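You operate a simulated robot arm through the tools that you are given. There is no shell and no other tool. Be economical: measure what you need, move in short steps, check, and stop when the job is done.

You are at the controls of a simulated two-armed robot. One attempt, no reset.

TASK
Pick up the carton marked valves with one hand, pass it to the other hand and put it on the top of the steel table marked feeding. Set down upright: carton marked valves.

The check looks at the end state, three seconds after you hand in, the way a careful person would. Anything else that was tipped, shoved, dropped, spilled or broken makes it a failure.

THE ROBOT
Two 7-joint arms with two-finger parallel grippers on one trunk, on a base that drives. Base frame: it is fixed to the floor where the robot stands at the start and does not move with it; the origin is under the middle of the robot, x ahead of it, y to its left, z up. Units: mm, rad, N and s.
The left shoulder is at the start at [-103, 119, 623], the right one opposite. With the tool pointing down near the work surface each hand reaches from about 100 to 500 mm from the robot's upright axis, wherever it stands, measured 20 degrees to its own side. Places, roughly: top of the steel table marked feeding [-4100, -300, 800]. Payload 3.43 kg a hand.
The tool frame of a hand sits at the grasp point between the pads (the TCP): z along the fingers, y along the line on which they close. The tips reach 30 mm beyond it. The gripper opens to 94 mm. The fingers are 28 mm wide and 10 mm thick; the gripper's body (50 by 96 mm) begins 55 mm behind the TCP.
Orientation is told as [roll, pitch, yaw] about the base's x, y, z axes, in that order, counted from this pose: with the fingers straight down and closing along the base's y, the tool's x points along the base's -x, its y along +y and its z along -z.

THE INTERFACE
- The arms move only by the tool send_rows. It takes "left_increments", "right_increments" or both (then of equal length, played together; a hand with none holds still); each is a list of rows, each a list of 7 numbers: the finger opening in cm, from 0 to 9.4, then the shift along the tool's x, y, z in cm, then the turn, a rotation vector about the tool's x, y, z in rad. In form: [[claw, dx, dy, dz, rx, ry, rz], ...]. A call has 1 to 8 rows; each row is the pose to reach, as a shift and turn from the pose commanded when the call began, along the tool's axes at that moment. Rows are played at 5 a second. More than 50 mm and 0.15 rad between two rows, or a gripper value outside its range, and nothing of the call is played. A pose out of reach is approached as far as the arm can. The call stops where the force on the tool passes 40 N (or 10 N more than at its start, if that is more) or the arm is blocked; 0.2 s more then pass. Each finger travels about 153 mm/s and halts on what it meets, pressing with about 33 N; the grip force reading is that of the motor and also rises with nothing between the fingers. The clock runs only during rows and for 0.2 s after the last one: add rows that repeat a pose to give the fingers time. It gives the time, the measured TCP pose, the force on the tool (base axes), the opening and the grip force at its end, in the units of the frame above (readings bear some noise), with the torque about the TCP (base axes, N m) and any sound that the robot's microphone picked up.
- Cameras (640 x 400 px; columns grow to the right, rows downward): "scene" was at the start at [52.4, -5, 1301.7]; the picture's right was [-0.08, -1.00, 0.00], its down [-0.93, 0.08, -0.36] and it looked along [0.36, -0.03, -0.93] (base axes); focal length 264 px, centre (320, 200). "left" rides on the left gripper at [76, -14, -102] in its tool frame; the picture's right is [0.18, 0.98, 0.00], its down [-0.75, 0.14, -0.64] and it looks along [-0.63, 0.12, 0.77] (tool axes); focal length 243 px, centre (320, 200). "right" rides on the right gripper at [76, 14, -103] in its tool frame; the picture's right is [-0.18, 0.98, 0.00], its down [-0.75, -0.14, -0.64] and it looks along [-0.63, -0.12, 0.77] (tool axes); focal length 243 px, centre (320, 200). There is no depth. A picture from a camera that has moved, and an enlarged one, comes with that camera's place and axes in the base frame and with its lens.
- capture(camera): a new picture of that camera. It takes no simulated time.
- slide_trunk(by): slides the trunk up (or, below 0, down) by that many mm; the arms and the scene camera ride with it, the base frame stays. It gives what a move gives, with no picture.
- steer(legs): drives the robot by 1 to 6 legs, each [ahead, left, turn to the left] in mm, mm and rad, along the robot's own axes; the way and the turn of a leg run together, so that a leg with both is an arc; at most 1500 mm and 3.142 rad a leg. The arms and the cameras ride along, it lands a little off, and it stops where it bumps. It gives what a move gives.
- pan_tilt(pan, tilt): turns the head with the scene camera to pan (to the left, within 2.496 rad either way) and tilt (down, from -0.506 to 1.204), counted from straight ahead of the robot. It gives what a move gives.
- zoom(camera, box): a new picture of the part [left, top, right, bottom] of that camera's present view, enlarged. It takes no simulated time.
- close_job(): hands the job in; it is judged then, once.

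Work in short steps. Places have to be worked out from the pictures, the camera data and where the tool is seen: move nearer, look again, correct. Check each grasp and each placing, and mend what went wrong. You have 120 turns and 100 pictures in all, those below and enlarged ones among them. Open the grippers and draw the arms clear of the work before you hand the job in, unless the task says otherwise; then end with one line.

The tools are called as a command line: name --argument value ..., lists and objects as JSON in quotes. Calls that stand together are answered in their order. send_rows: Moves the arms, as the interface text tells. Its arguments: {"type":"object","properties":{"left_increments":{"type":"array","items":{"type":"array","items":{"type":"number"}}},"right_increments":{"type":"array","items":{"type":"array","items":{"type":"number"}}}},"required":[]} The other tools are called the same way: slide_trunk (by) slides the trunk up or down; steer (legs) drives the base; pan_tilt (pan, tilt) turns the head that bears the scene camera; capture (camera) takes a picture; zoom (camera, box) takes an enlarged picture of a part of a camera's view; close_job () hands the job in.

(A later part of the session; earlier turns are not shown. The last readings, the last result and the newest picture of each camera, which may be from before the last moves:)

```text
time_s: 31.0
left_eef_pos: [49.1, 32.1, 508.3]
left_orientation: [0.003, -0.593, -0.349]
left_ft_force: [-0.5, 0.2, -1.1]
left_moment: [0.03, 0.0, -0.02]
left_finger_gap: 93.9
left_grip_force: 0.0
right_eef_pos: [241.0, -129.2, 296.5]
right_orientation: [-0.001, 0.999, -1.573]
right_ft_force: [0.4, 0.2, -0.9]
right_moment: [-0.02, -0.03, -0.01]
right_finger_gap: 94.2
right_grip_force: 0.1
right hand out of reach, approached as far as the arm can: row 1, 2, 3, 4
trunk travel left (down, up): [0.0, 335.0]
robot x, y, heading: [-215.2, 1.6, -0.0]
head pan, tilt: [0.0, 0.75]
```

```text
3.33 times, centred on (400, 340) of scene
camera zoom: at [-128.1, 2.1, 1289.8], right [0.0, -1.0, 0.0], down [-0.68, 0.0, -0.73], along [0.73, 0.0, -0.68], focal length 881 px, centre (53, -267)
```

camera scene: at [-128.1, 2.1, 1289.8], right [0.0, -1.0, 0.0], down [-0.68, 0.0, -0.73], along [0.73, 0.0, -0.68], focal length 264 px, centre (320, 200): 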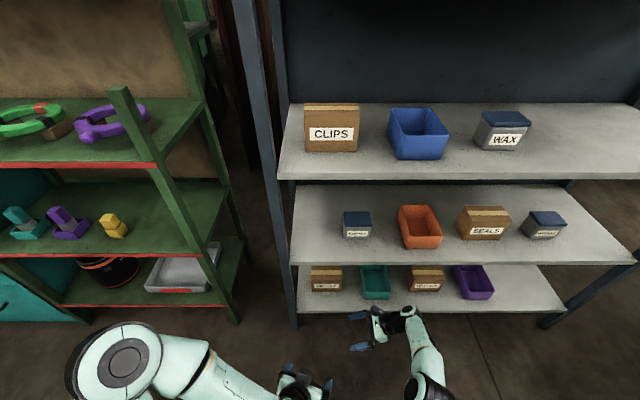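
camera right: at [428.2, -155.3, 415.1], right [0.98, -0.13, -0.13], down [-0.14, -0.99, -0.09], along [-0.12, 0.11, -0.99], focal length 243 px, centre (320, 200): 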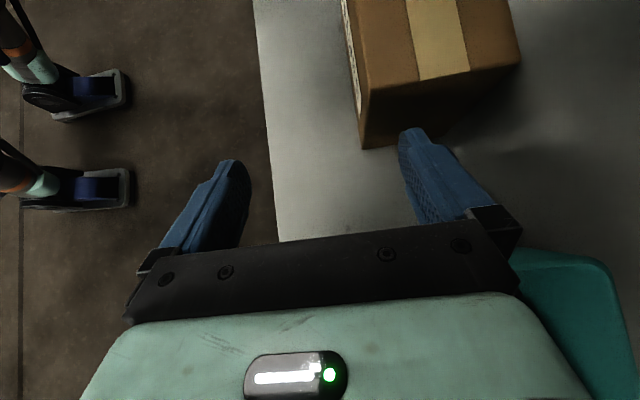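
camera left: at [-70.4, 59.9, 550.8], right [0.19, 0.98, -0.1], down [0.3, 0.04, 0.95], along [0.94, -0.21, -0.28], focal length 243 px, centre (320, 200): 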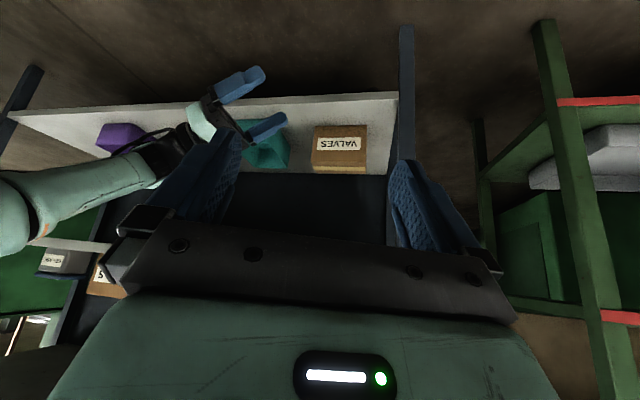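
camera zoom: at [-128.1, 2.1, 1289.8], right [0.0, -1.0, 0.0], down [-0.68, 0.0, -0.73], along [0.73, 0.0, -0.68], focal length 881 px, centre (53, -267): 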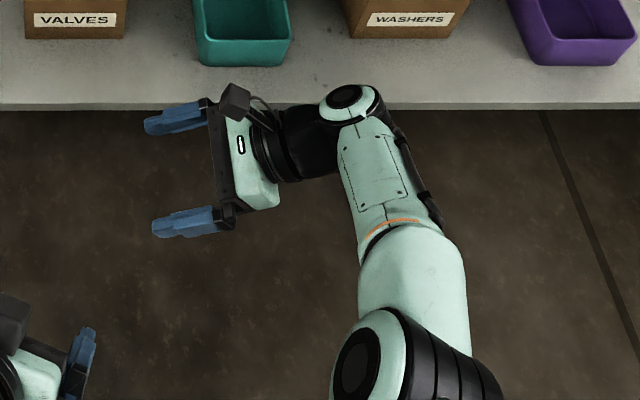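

Forearm top at the shelf edge would now be about z 520 versus the 536 underside: passable but thin. I'll tilt a further 0.15 rad and lower slightly for more margin.

send_rows --right_increments '[[9.4, -0.5, -0.3, 0.3, 0, 0.08, 0], [9.4, -1.0, -0.5, 0.65, 0, 0.15, 0], [9.4, -1.0, -0.5, 0.65, 0, 0.15, 0], [9.4, -1.0, -0.5, 0.65, 0, 0.15, 0]]'

zoom --camera "left" --box '[0, 80, 240, 280]'

```text
time_s: 32.0
left_eef_pos: [48.3, 31.7, 508.0]
left_orientation: [0.003, -0.595, -0.349]
left_ft_force: [-0.5, 0.2, 0.8]
left_moment: [-0.01, -0.04, 0.02]
left_finger_gap: 93.8
left_grip_force: 0.1
right_eef_pos: [220.5, -124.0, 297.0]
right_orientation: [0.0, 1.149, -1.572]
right_ft_force: [1.0, 1.2, -0.1]
right_moment: [-0.01, -0.01, -0.02]
right_finger_gap: 93.9
right_grip_force: 0.0
right hand out of reach, approached as far as the arm can: row 1, 2, 3, 4
trunk travel left (down, up): [0.0, 335.0]
robot x, y, heading: [-217.7, 2.7, -0.001]
head pan, tilt: [0.0, 0.75]
```

```text
2.00 times, centred on (120, 180) of left
camera zoom: at [-70.4, 59.9, 550.8], right [0.19, 0.98, -0.1], down [0.3, 0.04, 0.95], along [0.94, -0.21, -0.28], focal length 485 px, centre (720, 240)
```

zoom: 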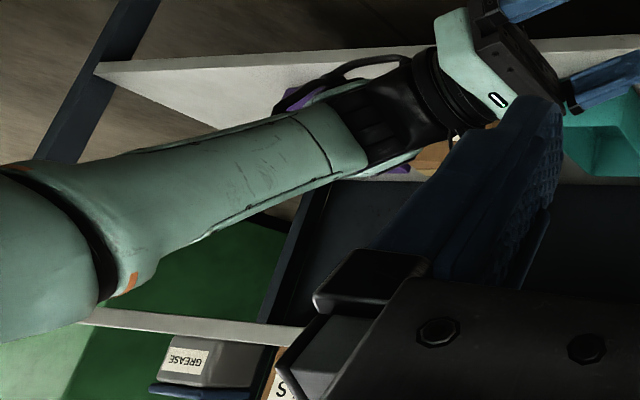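

send_rows --right_increments '[[9.4, -0.7, -0.8, 0.3, 0, 0, 0], [9.4, -1.37, -1.5, 0.62, 0, 0, 0], [9.4, -1.37, -1.5, 0.62, 0, 0, 0]]'

zoom --camera "left" --box '[0, 80, 240, 280]'

```text
time_s: 32.8
left_eef_pos: [48.5, 31.8, 508.3]
left_orientation: [0.001, -0.595, -0.35]
left_ft_force: [0.1, -0.3, 0.0]
left_moment: [-0.02, -0.01, 0.04]
left_finger_gap: 93.7
left_grip_force: 0.0
right_eef_pos: [204.4, -123.9, 281.5]
right_orientation: [-0.001, 1.15, -1.572]
right_ft_force: [0.7, -0.3, -0.2]
right_moment: [-0.01, -0.04, 0.01]
right_finger_gap: 94.0
right_grip_force: 0.1
trunk travel left (down, up): [0.0, 335.0]
robot x, y, heading: [-216.0, 1.4, -0.003]
head pan, tilt: [0.0, 0.75]
```

```text
2.00 times, centred on (120, 180) of left
camera zoom: at [-70.4, 59.9, 550.8], right [0.19, 0.98, -0.1], down [0.3, 0.04, 0.95], along [0.94, -0.21, -0.28], focal length 485 px, centre (720, 240)
```

zoom: 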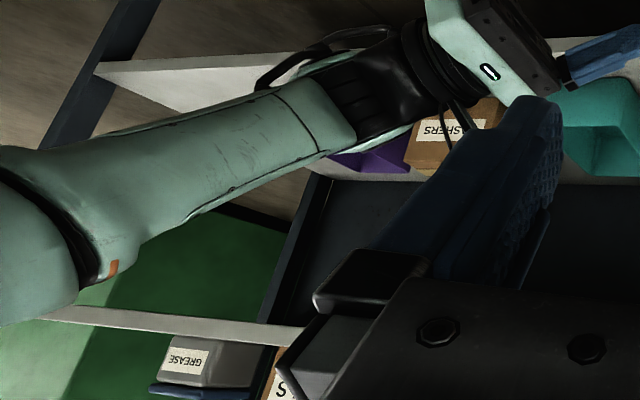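

Even so, margin would be ~10 mm and gets worse on the lateral move. Better: first draw the carton to the shelf's front edge by hooking its back-top edge with forward-sloping fingers (wrist stays outside the shelf), then grasp it with room above. I'll re-orient the right hand.

send_rows --right_increments '[[9.4, 0.5, 0, -1.0, 0, -0.14, 0], [9.4, 1, 0, -2, 0, -0.28, 0], [9.4, 1.5, 0, -3, 0, -0.42, 0], [9.4, 2, 0, -4, 0, -0.56, 0], [9.4, 2.5, 0, -5, 0, -0.71, 0], [9.4, 3, 0, -6, 0, -0.86, 0], [9.4, 3, 0, -7, 0, -1.01, 0], [9.4, 3, 0, -8, 0, -1.15, 0]]'

send_rows --right_increments '[[9.4, 0, 0, 0, 0, 0, -0.15], [9.4, 0, 0, 0, 0, 0, -0.3], [9.4, 0, 0, 0, 0, 0, -0.45], [9.4, 0, 0, 0, 0, 0, -0.6], [9.4, 0, 0, 0, 0, 0, -0.75], [9.4, 0, 0, 0, 0, 0, -0.9], [9.4, 0, 0, 0, 0, 0, -1.05], [9.4, 0, 0, 0, 0, 0, -1.2]]'

send_rows --right_increments '[[7.4, 0, 0, 0, 0, 0, -0.13], [7.4, 0, 0, 0, 0, 0, -0.25], [7.4, 0, 0, 0, 0, 0, -0.372], [7.4, 0, 0, 0, 0, 0, -0.372]]'

send_rows --right_increments '[[7.4, 0, 0, 0, 0, -0.15, 0], [7.4, 0, 0, 0, 0, -0.3, 0], [7.4, 0, 0, 0, 0, -0.45, 0], [7.4, 0, 0, 0, 0, -0.6, 0], [7.4, 0, 0, 0, 0, -0.75, 0], [7.4, 0, 0, 0, 0, -0.9, 0], [7.4, 0, 0, 0, 0, -0.9, 0]]'

capture --camera "left"

capture --camera "right"

```text
time_s: 34.6
left_eef_pos: [49.3, 32.5, 508.2]
left_orientation: [0.0, -0.596, -0.351]
left_ft_force: [1.8, 0.4, 0.2]
left_moment: [0.02, 0.0, -0.03]
left_finger_gap: 94.0
left_grip_force: 0.2
right_eef_pos: [204.4, -186.2, 342.0]
right_orientation: [0.001, -0.004, -1.572]
right_ft_force: [-1.1, -0.8, 0.1]
right_moment: [0.02, 0.03, 0.04]
right_finger_gap: 93.9
right_grip_force: 0.1
trunk travel left (down, up): [0.0, 335.0]
robot x, y, heading: [-217.0, 6.7, -0.003]
head pan, tilt: [0.0, 0.75]
```

```text
time_s: 36.4
left_eef_pos: [48.4, 31.5, 508.9]
left_orientation: [0.002, -0.594, -0.349]
left_ft_force: [-0.5, 1.0, 0.2]
left_moment: [-0.02, 0.01, -0.03]
left_finger_gap: 94.1
left_grip_force: 0.0
right_eef_pos: [204.8, -185.6, 343.5]
right_orientation: [0.001, -0.001, -0.37]
right_ft_force: [0.5, -0.2, 0.4]
right_moment: [0.0, 0.03, 0.01]
right_finger_gap: 93.8
right_grip_force: 0.0
trunk travel left (down, up): [0.0, 335.0]
robot x, y, heading: [-221.6, 1.7, -0.003]
head pan, tilt: [0.0, 0.75]
```

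```text
time_s: 37.4
left_eef_pos: [47.5, 32.5, 507.4]
left_orientation: [0.003, -0.596, -0.35]
left_ft_force: [0.6, -0.4, 0.1]
left_moment: [0.0, -0.03, -0.01]
left_finger_gap: 94.0
left_grip_force: 0.0
right_eef_pos: [203.8, -186.0, 341.2]
right_orientation: [-0.001, 0.001, 0.001]
right_ft_force: [0.1, -0.4, 0.0]
right_moment: [0.04, -0.03, -0.01]
right_finger_gap: 73.9
right_grip_force: 0.1
trunk travel left (down, up): [0.0, 335.0]
robot x, y, heading: [-218.2, 3.3, 0.003]
head pan, tilt: [0.0, 0.75]
```

```text
time_s: 39.0
left_eef_pos: [48.4, 31.7, 508.2]
left_orientation: [0.001, -0.595, -0.349]
left_ft_force: [0.6, 0.2, -1.1]
left_moment: [-0.01, -0.02, -0.01]
left_finger_gap: 94.0
left_grip_force: 0.0
right_eef_pos: [204.6, -185.7, 341.5]
right_orientation: [-0.001, -0.9, 0.0]
right_ft_force: [0.0, 1.4, 0.7]
right_moment: [0.0, 0.0, 0.03]
right_finger_gap: 74.0
right_grip_force: 0.1
trunk travel left (down, up): [0.0, 335.0]
robot x, y, heading: [-219.6, 2.2, 0.001]
head pan, tilt: [0.0, 0.75]
```

```text
62 pictures are left
camera left: at [-70.4, 59.9, 550.8], right [0.19, 0.98, -0.1], down [0.3, 0.04, 0.95], along [0.94, -0.21, -0.28], focal length 243 px, centre (320, 200)
```

left: 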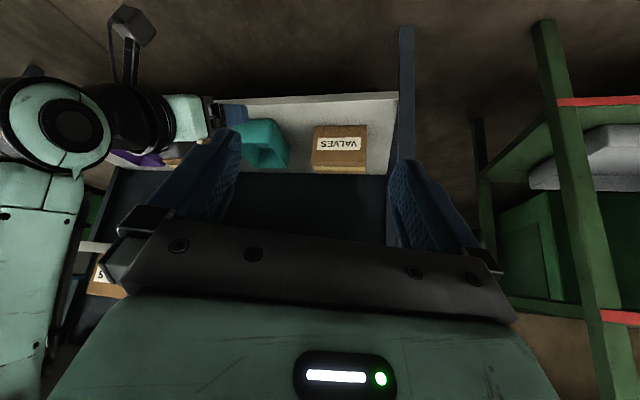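

```text
61 pictures are left
camera right: at [76.1, -172.8, 346.3], right [0.11, 0.98, 0.14], down [-0.04, -0.14, 0.99], along [0.99, -0.12, 0.02], focal length 243 px, centre (320, 200)
```

right: 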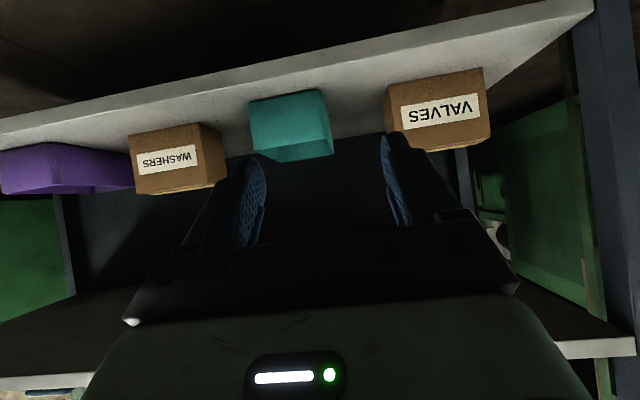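

The forearm hangs steeply in this pose; stretching the arm will flatten it. I'll shift the base left 78 mm, then extend the hand forward and left, flattening the tool to pitch −1.0, still outside the shelf.

steer --legs '[[0, 78, 0]]'

send_rows --right_increments '[[7.4, -1.9, 1.6, 2.35, 0, -0.03, 0], [7.4, -3.8, 3.2, 4.7, 0, -0.06, 0], [7.4, -5.7, 4.8, 7.1, 0, -0.1, 0], [7.4, -7.6, 6.4, 9.4, 0, -0.1, 0], [7.4, -9.3, 8, 11.75, 0, -0.1, 0], [7.4, -9.3, 8, 11.75, 0, -0.1, 0]]'

capture --camera "left"

capture --camera "right"

capture --camera "scene"

```text
time_s: 40.4
left_eef_pos: [48.7, 110.6, 507.3]
left_orientation: [0.002, -0.594, -0.348]
left_ft_force: [0.7, 0.8, 0.8]
left_moment: [0.0, 0.01, -0.01]
left_finger_gap: 93.9
left_grip_force: 0.1
right_eef_pos: [203.9, -107.3, 342.4]
right_orientation: [0.0, -0.9, 0.0]
right_ft_force: [-0.9, -0.2, 0.3]
right_moment: [0.02, 0.01, 0.01]
right_finger_gap: 74.0
right_grip_force: 0.1
trunk travel left (down, up): [0.0, 335.0]
robot x, y, heading: [-217.9, 84.6, -0.004]
head pan, tilt: [0.0, 0.75]
```

```text
time_s: 41.8
left_eef_pos: [49.9, 111.4, 508.4]
left_orientation: [0.001, -0.595, -0.349]
left_ft_force: [0.2, 0.7, 0.2]
left_moment: [-0.02, -0.03, -0.01]
left_finger_gap: 94.0
left_grip_force: 0.0
right_eef_pos: [354.8, -28.7, 342.4]
right_orientation: [-0.001, -1.0, -0.002]
right_ft_force: [-0.7, -0.4, 0.3]
right_moment: [0.0, 0.02, -0.01]
right_finger_gap: 73.9
right_grip_force: 0.0
trunk travel left (down, up): [0.0, 335.0]
robot x, y, heading: [-218.2, 80.4, -0.006]
head pan, tilt: [0.0, 0.75]
```

```text
60 pictures are left
camera left: at [-70.1, 138.8, 550.9], right [0.19, 0.98, -0.1], down [0.3, 0.04, 0.95], along [0.94, -0.21, -0.28], focal length 243 px, centre (320, 200)
```

left: 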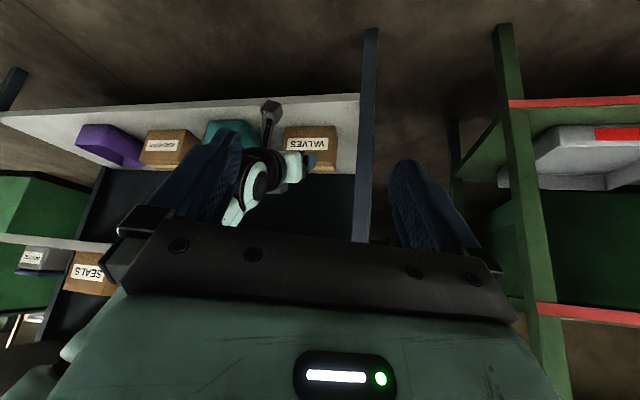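

```text
59 pictures are left
camera right: at [226.2, -15.6, 334.2], right [0.1, 0.98, 0.15], down [-0.13, -0.14, 0.98], along [0.99, -0.12, 0.12], focal length 243 px, centre (320, 200)
```

right: 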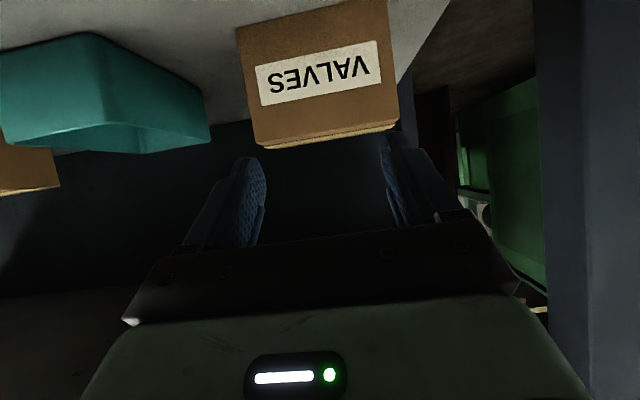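

```text
58 pictures are left
camera scene: at [-127.9, 81.1, 1289.8], right [0.0, -1.0, 0.0], down [-0.68, 0.0, -0.73], along [0.73, 0.0, -0.68], focal length 264 px, centre (320, 200)
```

scene: 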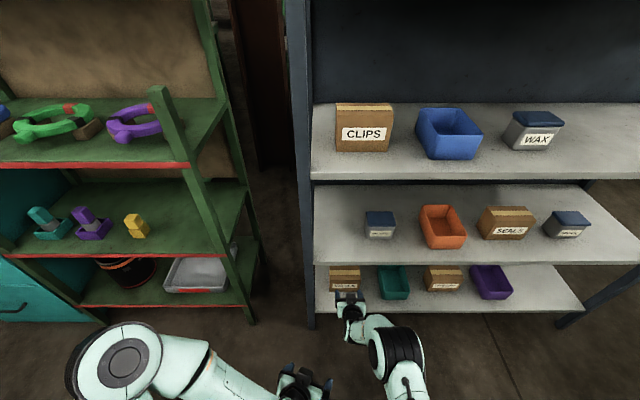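

Carton front/top confirmed (x≈443, top z≈297). Extending 65 mm more to flatten the forearm, then check.

send_rows --right_increments '[[7.4, -1.8, 0, 2.8, 0, 0, 0], [7.4, -3.57, 0, 5.55, 0, 0, 0], [7.4, -3.57, 0, 5.55, 0, 0, 0]]'

zoom --camera "left" --box '[160, 80, 400, 280]'

zoom --camera "scene" --box '[300, 240, 460, 360]'

```text
time_s: 42.6
left_eef_pos: [48.8, 111.5, 506.8]
left_orientation: [0.003, -0.595, -0.349]
left_ft_force: [-0.2, 0.3, -0.1]
left_moment: [0.02, 0.02, 0.02]
left_finger_gap: 93.7
left_grip_force: 0.0
right_eef_pos: [421.2, -28.1, 341.3]
right_orientation: [-0.002, -1.003, 0.001]
right_ft_force: [-0.2, 0.2, -0.1]
right_moment: [0.05, 0.02, 0.02]
right_finger_gap: 74.1
right_grip_force: 0.0
trunk travel left (down, up): [0.0, 335.0]
robot x, y, heading: [-221.2, 84.2, 0.0]
head pan, tilt: [0.0, 0.75]
```

```text
2.00 times, centred on (280, 180) of left
camera zoom: at [-70.2, 138.8, 550.8], right [0.19, 0.98, -0.1], down [0.3, 0.04, 0.95], along [0.94, -0.21, -0.28], focal length 485 px, centre (400, 240)
```

zoom: 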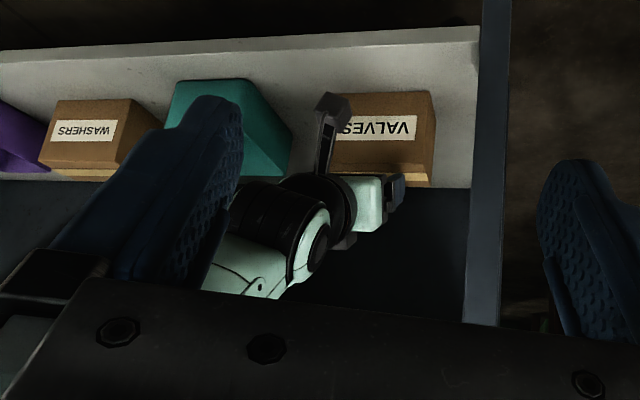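

```text
3.33 times, centred on (380, 300) of scene
camera zoom: at [-127.9, 81.1, 1289.8], right [0.0, -1.0, 0.0], down [-0.68, 0.0, -0.73], along [0.73, 0.0, -0.68], focal length 881 px, centre (120, -133)
```

zoom: 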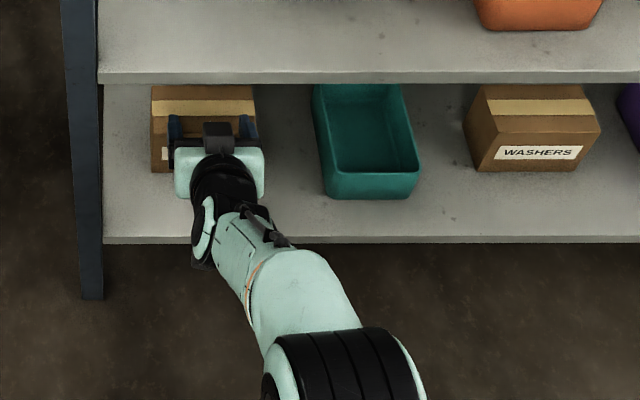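

Plan-view and slope estimates give ~20 mm clearance between the forearm and upper shelf edge for a hook at TCP x≈518, with fingers 14 mm above the carton. Driving 97 mm.

steer --legs '[[60, 0, 0]]'

capture --camera "left"

capture --camera "right"

```text
time_s: 43.5
left_eef_pos: [107.9, 110.8, 507.0]
left_orientation: [0.001, -0.593, -0.347]
left_ft_force: [0.0, 0.4, -0.1]
left_moment: [0.01, -0.04, -0.02]
left_finger_gap: 94.3
left_grip_force: 0.0
right_eef_pos: [480.5, -27.0, 342.7]
right_orientation: [0.001, -1.0, 0.001]
right_ft_force: [-0.6, -0.4, -0.5]
right_moment: [0.03, -0.01, -0.01]
right_finger_gap: 73.8
right_grip_force: 0.1
trunk travel left (down, up): [0.0, 335.0]
robot x, y, heading: [-158.3, 79.2, -0.0]
head pan, tilt: [0.0, 0.75]
```

```text
55 pictures are left
camera left: at [-10.3, 138.9, 550.8], right [0.19, 0.98, -0.1], down [0.3, 0.04, 0.95], along [0.94, -0.21, -0.28], focal length 243 px, centre (320, 200)
```

left: 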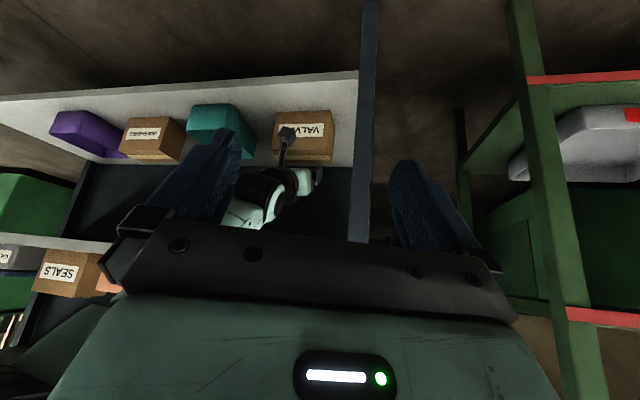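

```text
54 pictures are left
camera right: at [352.6, -14.5, 334.4], right [0.1, 0.98, 0.15], down [-0.13, -0.14, 0.98], along [0.99, -0.12, 0.12], focal length 243 px, centre (320, 200)
```

right: 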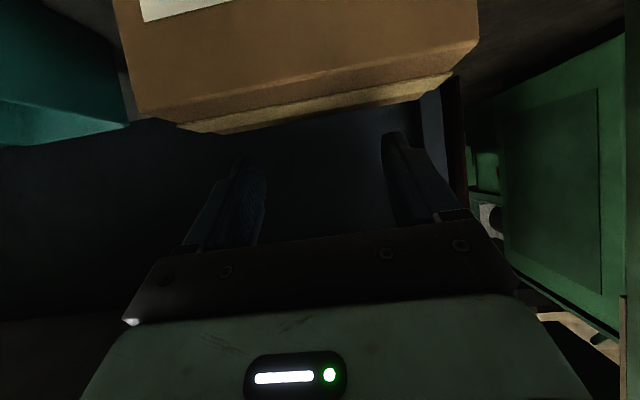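

All clear so far. I'll extend the arm the final 38 mm (it flattens the forearm), so the fingers overhang the carton's back edge.

send_rows --right_increments '[[7.4, -0.7, 0, 1.1, 0, 0, 0], [7.4, -1.4, 0, 2.2, 0, 0, 0], [7.4, -2.05, 0, 3.2, 0, 0, 0], [7.4, -2.05, 0, 3.2, 0, 0, 0]]'

zoom --camera "left" --box '[200, 80, 400, 240]'

zoom --camera "scene" --box '[300, 260, 460, 400]'

```text
time_s: 44.5
left_eef_pos: [108.4, 111.9, 508.3]
left_orientation: [0.003, -0.596, -0.348]
left_ft_force: [-0.5, -0.1, 1.0]
left_moment: [0.0, -0.01, -0.02]
left_finger_gap: 93.9
left_grip_force: 0.1
right_eef_pos: [507.5, -26.7, 341.6]
right_orientation: [-0.001, -1.0, 0.001]
right_ft_force: [-0.6, -0.4, 0.3]
right_moment: [0.0, 0.0, 0.01]
right_finger_gap: 74.0
right_grip_force: 0.1
right hand out of reach, approached as far as the arm can: row 3, 4
trunk travel left (down, up): [0.0, 335.0]
robot x, y, heading: [-157.1, 80.2, -0.003]
head pan, tilt: [0.0, 0.75]
```

```text
2.50 times, centred on (300, 160) of left
camera zoom: at [-10.4, 138.9, 550.9], right [0.19, 0.98, -0.1], down [0.3, 0.04, 0.95], along [0.94, -0.21, -0.28], focal length 606 px, centre (370, 300)
```

zoom: 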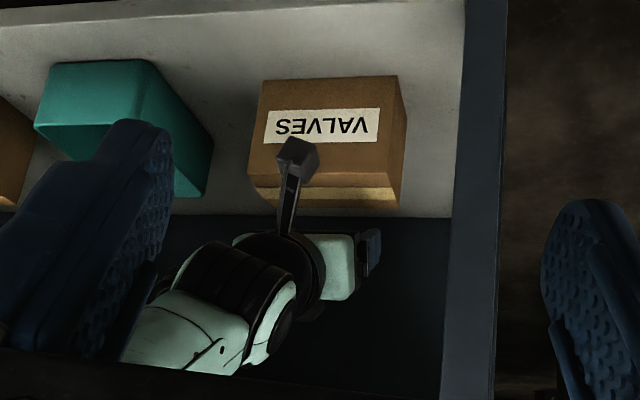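

```text
2.86 times, centred on (380, 330) of scene
camera zoom: at [-68.1, 81.1, 1289.8], right [0.0, -1.0, 0.0], down [-0.68, 0.0, -0.73], along [0.73, 0.0, -0.68], focal length 755 px, centre (149, -171)
```

zoom: 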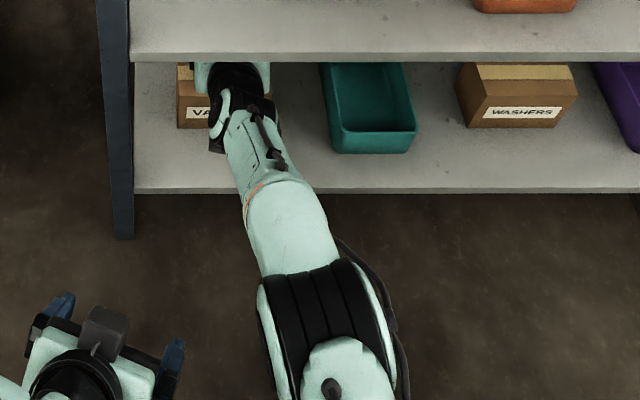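

Arm is at its limit at x=507; I'll drive the base 20 mm more and then descend, drawing x back to ~519.

steer --legs '[[22, 0, 0]]'

send_rows --right_increments '[[7.4, 0.8, 0, 0.3, 0, 0, 0], [7.4, 1.6, 0, 0.6, 0, 0, 0], [7.4, 2.0, 0, 0.75, 0, 0, 0], [7.4, 2.0, 0, 0.75, 0, 0, 0]]'

zoom --camera "left" --box '[200, 60, 400, 240]'

capture --camera "right"

```text
time_s: 45.3
left_eef_pos: [129.8, 111.6, 508.1]
left_orientation: [0.003, -0.595, -0.349]
left_ft_force: [0.1, 0.4, 0.6]
left_moment: [0.0, 0.0, 0.03]
left_finger_gap: 94.0
left_grip_force: 0.1
right_eef_pos: [527.4, -26.9, 342.4]
right_orientation: [0.0, -1.0, -0.001]
right_ft_force: [-0.3, 0.7, -0.7]
right_moment: [-0.01, 0.04, -0.03]
right_finger_gap: 74.1
right_grip_force: 0.0
trunk travel left (down, up): [0.0, 335.0]
robot x, y, heading: [-137.6, 85.1, -0.001]
head pan, tilt: [0.0, 0.75]
```

```text
time_s: 46.3
left_eef_pos: [129.5, 111.5, 507.0]
left_orientation: [0.003, -0.595, -0.349]
left_ft_force: [0.5, 0.0, 0.3]
left_moment: [0.01, -0.01, 0.02]
left_finger_gap: 94.0
left_grip_force: 0.0
right_eef_pos: [525.0, -33.2, 325.5]
right_orientation: [-0.002, -1.003, -0.003]
right_ft_force: [0.1, 0.9, -0.1]
right_moment: [-0.02, 0.02, -0.03]
right_finger_gap: 73.9
right_grip_force: 0.1
right hand out of reach, approached as far as the arm can: row 3
trunk travel left (down, up): [0.0, 335.0]
robot x, y, heading: [-136.5, 84.6, -0.002]
head pan, tilt: [0.0, 0.75]
```

```text
2.22 times, centred on (300, 150) of left
camera zoom: at [11.2, 138.9, 550.9], right [0.19, 0.98, -0.1], down [0.3, 0.04, 0.95], along [0.94, -0.21, -0.28], focal length 539 px, centre (364, 311)
```

zoom: 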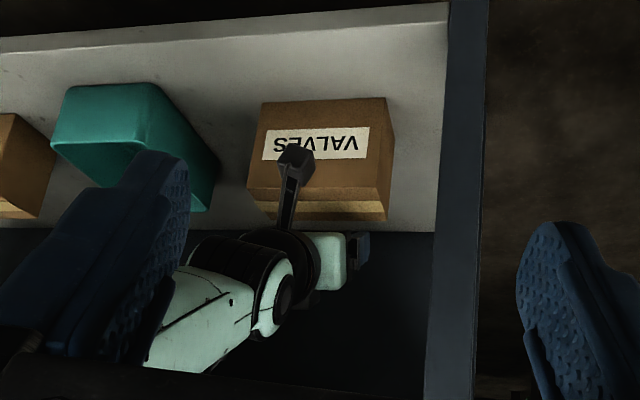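

```text
50 pictures are left
camera right: at [397.4, -20.1, 315.6], right [0.1, 0.98, 0.15], down [-0.14, -0.14, 0.98], along [0.98, -0.12, 0.12], focal length 243 px, centre (320, 200)
```

right: 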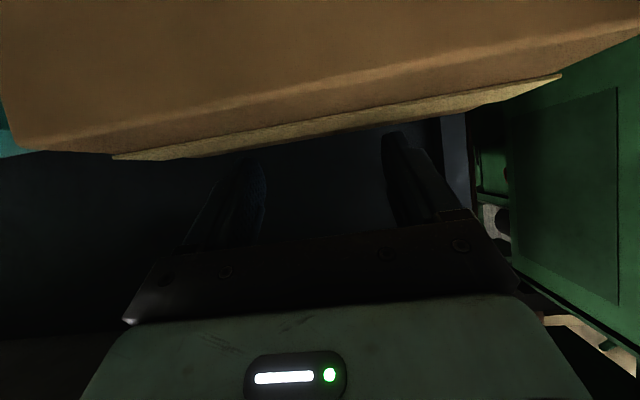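

Hand is over the back edge. Descending the last 16 mm to rest the fingers behind the edge, watching force.

send_rows --right_increments '[[7.4, 0.6, 0, 0.2, 0, 0, 0], [7.4, 1.1, 0, 0.37, 0, 0, 0], [7.4, 1.6, 0, 0.5, 0, 0, 0], [7.4, 1.6, 0, 0.5, 0, 0, 0]]'

```text
time_s: 47.3
left_eef_pos: [129.5, 111.4, 508.1]
left_orientation: [0.001, -0.595, -0.349]
left_ft_force: [-0.6, 0.3, 0.7]
left_moment: [-0.03, 0.02, -0.01]
left_finger_gap: 94.3
left_grip_force: 0.1
right_eef_pos: [518.7, -26.0, 315.6]
right_orientation: [0.002, -1.014, 0.0]
right_ft_force: [11.8, -0.3, 21.8]
right_moment: [0.11, -0.14, -0.05]
right_finger_gap: 73.8
right_grip_force: 0.0
right hand out of reach, approached as far as the arm can: row 2, 3, 4
trunk travel left (down, up): [0.0, 335.0]
robot x, y, heading: [-137.0, 79.6, -0.003]
head pan, tilt: [0.0, 0.75]
```

Contact felt as a normal on the back-top edge (force 12, 0, 22). Now pulling back toward the robot slowly.

send_rows --right_increments '[[7.4, 0.2, 0, -0.9, 0, 0, 0], [7.4, 0.74, 0, -1.74, 0, 0, 0], [7.4, 1.28, 0, -2.58, 0, 0, 0], [7.4, 1.82, 0, -3.42, 0, 0, 0], [7.4, 1.82, 0, -3.42, 0, 0, 0]]'

zoom --camera "left" --box '[200, 60, 400, 240]'

```text
time_s: 48.5
left_eef_pos: [129.4, 110.7, 507.0]
left_orientation: [0.003, -0.596, -0.349]
left_ft_force: [-0.2, -0.3, 1.0]
left_moment: [0.02, 0.0, -0.03]
left_finger_gap: 94.3
left_grip_force: 0.0
right_eef_pos: [518.1, -26.8, 315.0]
right_orientation: [0.001, -1.014, 0.0]
right_ft_force: [10.1, 3.6, 23.3]
right_moment: [0.03, -0.08, -0.04]
right_finger_gap: 74.2
right_grip_force: 0.0
right hand out of reach, approached as far as the arm can: row 1, 2, 3, 4, 5
trunk travel left (down, up): [0.0, 335.0]
robot x, y, heading: [-137.0, 82.4, -0.003]
head pan, tilt: [0.0, 0.75]
```

```text
2.22 times, centred on (300, 150) of left
camera zoom: at [10.5, 139.1, 551.1], right [0.19, 0.98, -0.1], down [0.3, 0.04, 0.95], along [0.94, -0.21, -0.28], focal length 539 px, centre (364, 311)
```

zoom: 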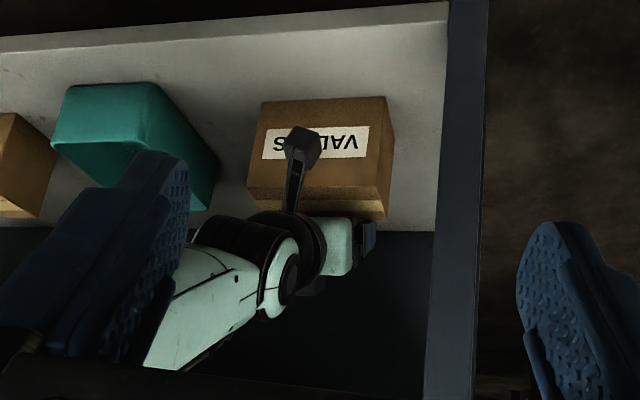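

The arm's solver is at a limit and didn't move, so I'll pull with the base instead.

steer --legs '[[-40, 0, 0]]'

zoom --camera "left" --box '[200, 60, 400, 240]'

capture --camera "scene"

```text
time_s: 49.4
left_eef_pos: [90.2, 111.7, 508.1]
left_orientation: [0.002, -0.597, -0.349]
left_ft_force: [-0.5, -0.6, 0.1]
left_moment: [0.02, 0.02, -0.01]
left_finger_gap: 93.8
left_grip_force: 0.0
right_eef_pos: [477.7, -28.8, 313.7]
right_orientation: [-0.002, -1.013, -0.002]
right_ft_force: [-1.1, -3.2, 28.4]
right_moment: [0.14, 0.17, 0.01]
right_finger_gap: 73.8
right_grip_force: 0.2
trunk travel left (down, up): [0.0, 335.0]
robot x, y, heading: [-177.9, 77.4, -0.001]
head pan, tilt: [0.0, 0.75]
```

```text
2.22 times, centred on (300, 150) of left
camera zoom: at [-29.4, 138.9, 551.2], right [0.19, 0.98, -0.1], down [0.29, 0.04, 0.95], along [0.94, -0.21, -0.28], focal length 539 px, centre (364, 311)
```

zoom: 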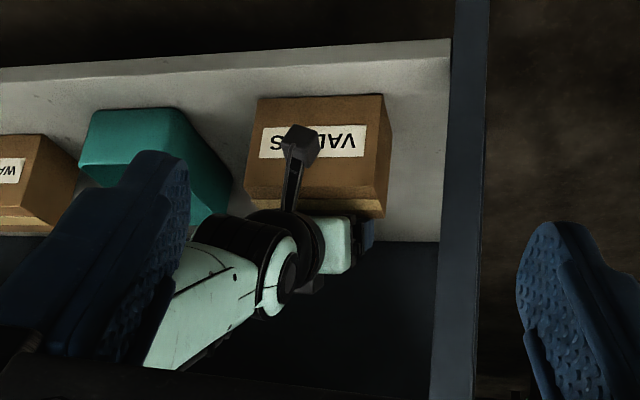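

```text
47 pictures are left
camera scene: at [-88.7, 81.3, 1290.0], right [0.0, -1.0, 0.0], down [-0.68, 0.0, -0.73], along [0.73, 0.0, -0.68], focal length 264 px, centre (320, 200)
```

scene: 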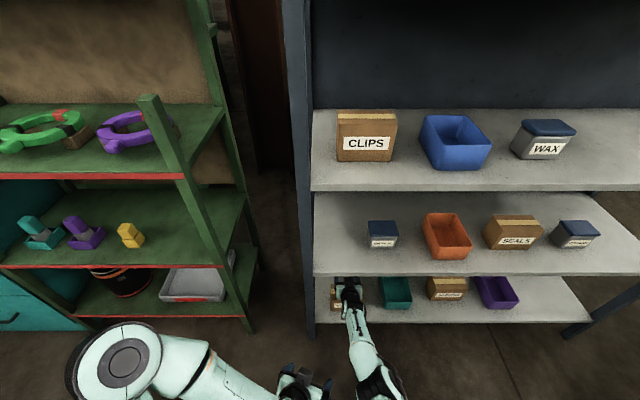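

The carton is sliding with the hand, upright. Pull another 38 mm.

steer --legs '[[-38, 0, 0]]'

zoom --camera "left" --box '[200, 60, 400, 240]'

```text
time_s: 50.3
left_eef_pos: [52.3, 110.6, 507.3]
left_orientation: [0.003, -0.595, -0.35]
left_ft_force: [-0.7, -0.3, 0.5]
left_moment: [0.02, 0.02, -0.01]
left_finger_gap: 93.9
left_grip_force: 0.1
right_eef_pos: [440.4, -28.3, 313.9]
right_orientation: [0.001, -1.011, -0.002]
right_ft_force: [-1.3, -0.4, 10.4]
right_moment: [-0.03, 0.1, 0.03]
right_finger_gap: 74.0
right_grip_force: 0.0
trunk travel left (down, up): [0.0, 335.0]
robot x, y, heading: [-211.8, 80.3, -0.004]
head pan, tilt: [0.0, 0.75]
```

```text
2.22 times, centred on (300, 150) of left
camera zoom: at [-66.5, 138.8, 551.0], right [0.19, 0.98, -0.1], down [0.3, 0.04, 0.95], along [0.94, -0.21, -0.28], focal length 539 px, centre (364, 311)
```

zoom: 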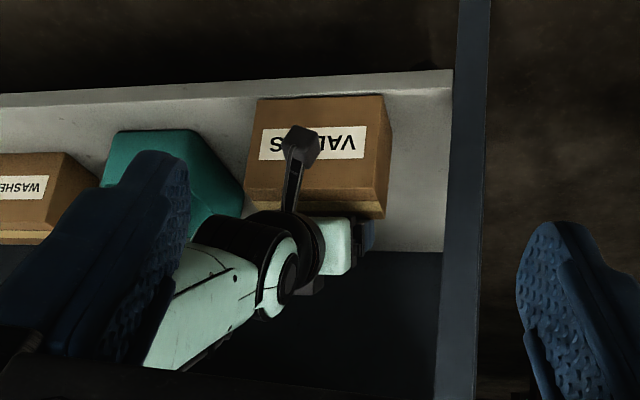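

The carton front is now about at the shelf edge. Lift the hand off with the trunk, then back away.

slide_trunk --by 60

steer --legs '[[-200, 0, 0]]'

capture --camera "left"

capture --camera "right"

zoom --camera "scene" --box '[280, 180, 480, 305]'

```text
time_s: 51.3
left_eef_pos: [52.7, 109.7, 569.0]
left_orientation: [0.002, -0.592, -0.348]
left_ft_force: [-0.5, 0.7, -0.2]
left_moment: [0.01, 0.02, -0.01]
left_finger_gap: 93.8
left_grip_force: 0.0
right_eef_pos: [438.2, -29.0, 377.9]
right_orientation: [0.001, -1.018, -0.004]
right_ft_force: [0.9, 0.4, 0.1]
right_moment: [0.02, 0.02, -0.02]
right_finger_gap: 74.0
right_grip_force: 0.1
trunk travel left (down, up): [-60.0, 275.0]
robot x, y, heading: [-215.0, 85.1, 0.0]
head pan, tilt: [0.0, 0.75]
```

```text
time_s: 52.9
left_eef_pos: [-145.1, 110.4, 567.9]
left_orientation: [0.001, -0.595, -0.35]
left_ft_force: [-0.4, -0.2, -0.8]
left_moment: [0.0, 0.01, -0.01]
left_finger_gap: 94.0
left_grip_force: 0.1
right_eef_pos: [240.9, -28.5, 380.4]
right_orientation: [0.002, -1.017, -0.002]
right_ft_force: [0.0, 0.4, 0.7]
right_moment: [0.02, 0.03, 0.01]
right_finger_gap: 73.9
right_grip_force: 0.1
trunk travel left (down, up): [-60.0, 275.0]
robot x, y, heading: [-409.2, 84.1, -0.001]
head pan, tilt: [0.0, 0.75]
```

```text
45 pictures are left
camera left: at [-263.4, 139.2, 610.9], right [0.19, 0.98, -0.1], down [0.3, 0.04, 0.95], along [0.94, -0.21, -0.28], focal length 243 px, centre (320, 200)
```

left: 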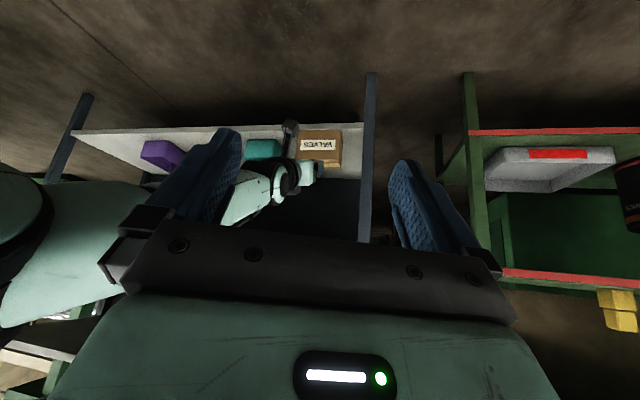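

```text
44 pictures are left
camera right: at [113.0, -16.4, 368.8], right [0.1, 0.98, 0.16], down [-0.15, -0.14, 0.98], along [0.98, -0.12, 0.13], focal length 243 px, centre (320, 200)
```

right: 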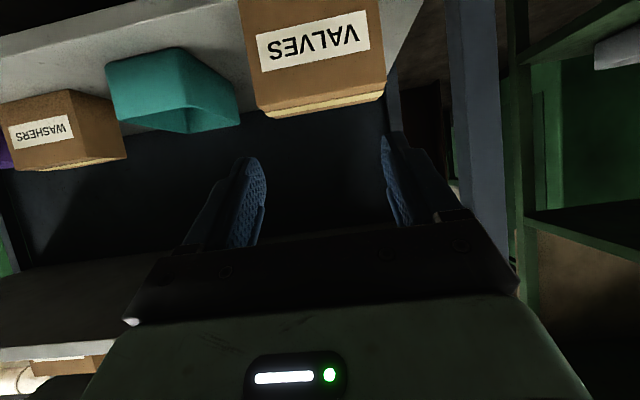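

```text
3.20 times, centred on (380, 242) of scene
camera zoom: at [-335.7, 81.6, 1344.1], right [0.0, -1.0, 0.0], down [-0.68, 0.0, -0.73], along [0.73, 0.0, -0.68], focal length 846 px, centre (128, 64)
```

zoom: 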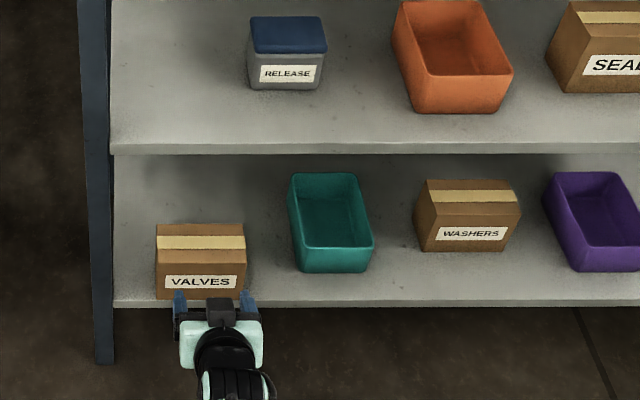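

Carton is now at x≈361–432, y≈−88…39, right at the front edge and upright, nothing else disturbed. Now re-orient the right hand (vertical, yaw −90°, then tilt 0.8) for the grasp across its depth.

send_rows --right_increments '[[9.4, 1.3, -1, -2.1, 0, 0.127, 0], [9.4, 2.6, -2, -4.2, 0, 0.254, 0], [9.4, 3.9, -3, -6.4, 0, 0.381, 0], [9.4, 5.2, -4, -8.5, 0, 0.508, 0], [9.4, 6.6, -5, -10.6, 0, 0.635, 0], [9.4, 7.9, -6, -12.8, 0, 0.762, 0], [9.4, 9.2, -7, -14.9, 0, 0.89, 0], [9.4, 10.5, -7.5, -17, 0, 1.017, 0]]'

send_rows --right_increments '[[9.4, 0, 0, 0, 0, 0, 0.15], [9.4, 0, 0, 0, 0, 0, 0.3], [9.4, 0, 0, 0, 0, 0, 0.45], [9.4, 0, 0, 0, 0, 0, 0.6], [9.4, 0, 0, 0, 0, 0, 0.75], [9.4, 0, 0, 0, 0, 0, 0.9], [9.4, 0, 0, 0, 0, 0, 1.05], [9.4, 0, 0, 0, 0, 0, 1.2]]'

send_rows --right_increments '[[9.4, 0, 0, 0, 0, 0, 0.13], [9.4, 0, 0, 0, 0, 0, 0.25], [9.4, 0, 0, 0, 0, 0, 0.37], [9.4, 0, 0, 0, 0, 0, 0.37]]'

slide_trunk --by -60

steer --legs '[[0, -24, 0]]'

```text
time_s: 54.7
left_eef_pos: [-144.1, 111.1, 568.2]
left_orientation: [0.003, -0.595, -0.351]
left_ft_force: [0.4, 0.1, -0.5]
left_moment: [-0.02, -0.04, 0.01]
left_finger_gap: 94.0
left_grip_force: 0.1
right_eef_pos: [41.0, -101.6, 379.6]
right_orientation: [0.0, 0.002, -0.001]
right_ft_force: [0.7, -0.1, -0.7]
right_moment: [0.0, 0.01, 0.0]
right_finger_gap: 94.0
right_grip_force: 0.1
right hand out of reach, approached as far as the arm can: row 1
trunk travel left (down, up): [-60.0, 275.0]
robot x, y, heading: [-411.2, 84.2, -0.005]
head pan, tilt: [0.0, 0.75]
```

```text
time_s: 56.5
left_eef_pos: [-144.3, 110.6, 567.1]
left_orientation: [0.002, -0.594, -0.351]
left_ft_force: [-0.3, 0.5, 0.0]
left_moment: [-0.01, -0.01, -0.01]
left_finger_gap: 93.9
left_grip_force: 0.1
right_eef_pos: [40.6, -104.1, 378.3]
right_orientation: [-0.001, -0.001, -1.205]
right_ft_force: [-0.3, -0.5, 0.6]
right_moment: [0.01, 0.03, 0.01]
right_finger_gap: 93.7
right_grip_force: 0.1
trunk travel left (down, up): [-60.0, 275.0]
robot x, y, heading: [-412.3, 81.7, -0.003]
head pan, tilt: [0.0, 0.75]
```

```text
time_s: 57.5
left_eef_pos: [-144.4, 111.4, 567.6]
left_orientation: [0.002, -0.595, -0.351]
left_ft_force: [-0.6, -0.3, 0.7]
left_moment: [0.03, 0.01, 0.02]
left_finger_gap: 94.1
left_grip_force: 0.0
right_eef_pos: [40.6, -104.1, 378.6]
right_orientation: [-0.001, -0.001, -1.574]
right_ft_force: [0.1, -0.2, 0.3]
right_moment: [0.0, -0.01, -0.06]
right_finger_gap: 93.9
right_grip_force: 0.1
trunk travel left (down, up): [-60.0, 275.0]
robot x, y, heading: [-408.5, 83.3, -0.005]
head pan, tilt: [0.0, 0.75]
```

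```text
time_s: 58.5
left_eef_pos: [-145.3, 111.9, 507.8]
left_orientation: [0.001, -0.595, -0.349]
left_ft_force: [0.4, -0.3, -0.2]
left_moment: [0.0, 0.0, -0.02]
left_finger_gap: 93.8
left_grip_force: 0.1
right_eef_pos: [40.9, -103.8, 318.7]
right_orientation: [0.0, -0.001, -1.571]
right_ft_force: [0.9, -0.9, 0.1]
right_moment: [-0.02, 0.01, 0.03]
right_finger_gap: 93.8
right_grip_force: 0.1
trunk travel left (down, up): [0.0, 335.0]
robot x, y, heading: [-410.5, 82.4, -0.001]
head pan, tilt: [0.0, 0.75]
```

```text
time_s: 59.4
left_eef_pos: [-145.9, 87.8, 507.7]
left_orientation: [0.001, -0.594, -0.351]
left_ft_force: [-0.7, 0.3, -1.2]
left_moment: [0.0, -0.02, -0.03]
left_finger_gap: 94.0
left_grip_force: 0.1
right_eef_pos: [40.1, -128.5, 318.4]
right_orientation: [0.0, 0.0, -1.573]
right_ft_force: [-0.4, 0.3, 0.2]
right_moment: [0.0, -0.02, -0.01]
right_finger_gap: 93.9
right_grip_force: 0.1
trunk travel left (down, up): [0.0, 335.0]
robot x, y, heading: [-409.8, 58.3, 0.002]
head pan, tilt: [0.0, 0.75]
```

Now tilt to 0.8 rad and lower to z≈286.

send_rows --right_increments '[[9.4, 0, 0, 0.6, 0, 0.14, 0], [9.4, 0, 0, 1.2, 0, 0.28, 0], [9.4, 0, 0, 1.8, 0, 0.42, 0], [9.4, 0, 0, 2.4, 0, 0.56, 0], [9.4, 0, 0, 3.0, 0, 0.7, 0], [9.4, 0, 0, 3.2, 0, 0.8, 0], [9.4, 0, 0, 3.2, 0, 0.8, 0]]'

steer --legs '[[260, 0, 0]]'

capture --camera "right"

capture --camera "left"

```text
time_s: 61.0
left_eef_pos: [-144.9, 86.9, 507.4]
left_orientation: [0.003, -0.594, -0.351]
left_ft_force: [0.0, 0.4, 0.2]
left_moment: [0.0, -0.02, -0.01]
left_finger_gap: 93.9
left_grip_force: 0.1
right_eef_pos: [41.0, -128.0, 286.0]
right_orientation: [0.002, 0.802, -1.573]
right_ft_force: [-0.6, -0.8, -0.7]
right_moment: [-0.01, 0.0, 0.01]
right_finger_gap: 94.0
right_grip_force: 0.2
trunk travel left (down, up): [0.0, 335.0]
robot x, y, heading: [-412.2, 56.9, -0.005]
head pan, tilt: [0.0, 0.75]
```

```text
time_s: 62.8
left_eef_pos: [113.5, 88.2, 508.6]
left_orientation: [0.003, -0.593, -0.346]
left_ft_force: [0.2, -0.2, -0.9]
left_moment: [0.0, 0.01, 0.0]
left_finger_gap: 93.8
left_grip_force: 0.0
right_eef_pos: [298.2, -125.4, 286.5]
right_orientation: [0.0, 0.802, -1.566]
right_ft_force: [0.5, 1.0, -0.2]
right_moment: [-0.03, 0.01, 0.01]
right_finger_gap: 94.2
right_grip_force: 0.0
trunk travel left (down, up): [0.0, 335.0]
robot x, y, heading: [-153.2, 61.9, 0.001]
head pan, tilt: [0.0, 0.75]
```

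```text
42 pictures are left
camera right: at [312.4, -148.1, 413.2], right [0.98, -0.12, -0.13], down [-0.14, -0.99, -0.09], along [-0.12, 0.11, -0.99], focal length 243 px, centre (320, 200)
```

right: 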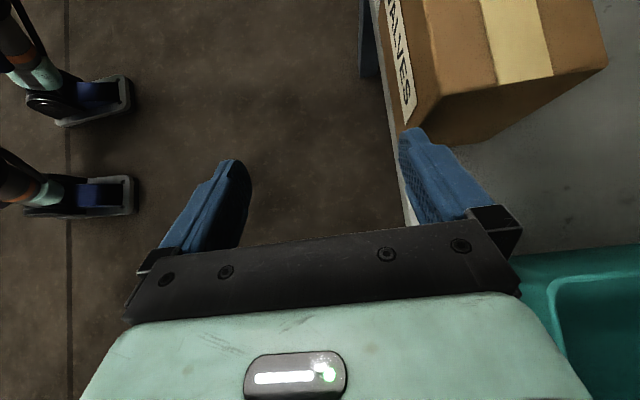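

```text
41 pictures are left
camera left: at [-6.4, 115.8, 550.8], right [0.19, 0.98, -0.1], down [0.3, 0.04, 0.95], along [0.94, -0.21, -0.28], focal length 243 px, centre (320, 200)
```

left: 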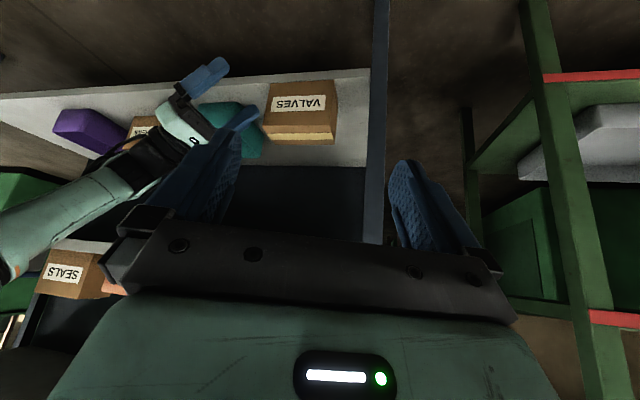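

Carton measured at x 358–430, right face y≈−92. I'll shift the hand 14 mm to the right for side clearance, then drive in 96 mm.

send_rows --right_increments '[[9.4, -0.98, 0, -1.0, 0, 0, 0], [9.4, -0.98, 0, -1.0, 0, 0, 0]]'

steer --legs '[[96, 0, 0]]'

capture --camera "right"

zoom --camera "left" --box '[0, 0, 400, 250]'

```text
time_s: 63.4
left_eef_pos: [113.7, 89.3, 508.6]
left_orientation: [0.0, -0.593, -0.344]
left_ft_force: [0.2, 0.2, 0.0]
left_moment: [0.0, 0.01, -0.02]
left_finger_gap: 94.2
left_grip_force: 0.2
right_eef_pos: [299.0, -140.1, 286.7]
right_orientation: [0.0, 0.802, -1.567]
right_ft_force: [0.1, -0.3, -0.9]
right_moment: [-0.01, 0.0, 0.01]
right_finger_gap: 93.9
right_grip_force: 0.1
trunk travel left (down, up): [0.0, 335.0]
robot x, y, heading: [-151.7, 58.9, 0.002]
head pan, tilt: [0.0, 0.75]
```

```text
time_s: 64.6
left_eef_pos: [207.4, 88.4, 508.1]
left_orientation: [0.003, -0.594, -0.346]
left_ft_force: [-0.2, -0.1, 0.5]
left_moment: [-0.01, 0.02, -0.04]
left_finger_gap: 93.7
left_grip_force: 0.1
right_eef_pos: [393.8, -139.4, 286.6]
right_orientation: [0.0, 0.8, -1.568]
right_ft_force: [0.4, 0.0, -0.6]
right_moment: [-0.01, 0.0, 0.01]
right_finger_gap: 93.7
right_grip_force: 0.1
trunk travel left (down, up): [0.0, 335.0]
robot x, y, heading: [-54.7, 60.3, 0.002]
head pan, tilt: [0.0, 0.75]
```

```text
40 pictures are left
camera right: at [407.3, -161.9, 413.7], right [0.98, -0.12, -0.13], down [-0.14, -0.99, -0.09], along [-0.12, 0.11, -0.99], focal length 243 px, centre (320, 200)
```

right: 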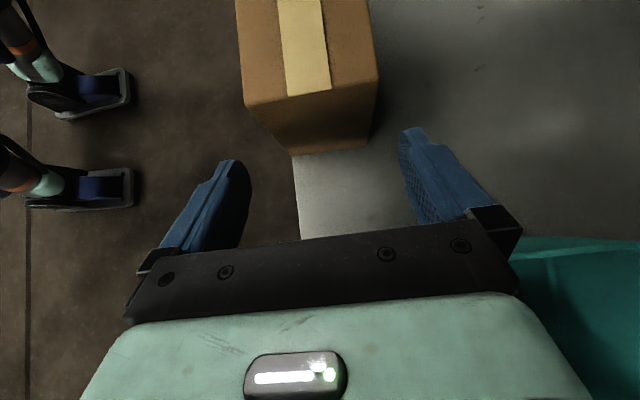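

```text
1.60 times, centred on (200, 125) of left
camera zoom: at [88.9, 116.0, 550.9], right [0.19, 0.98, -0.1], down [0.3, 0.04, 0.95], along [0.94, -0.21, -0.28], focal length 388 px, centre (512, 320)
```

zoom: 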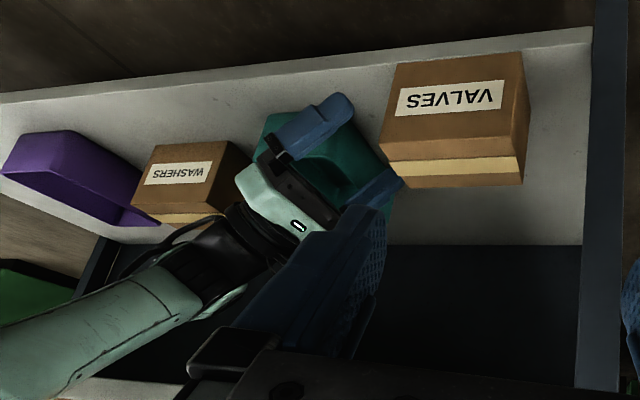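

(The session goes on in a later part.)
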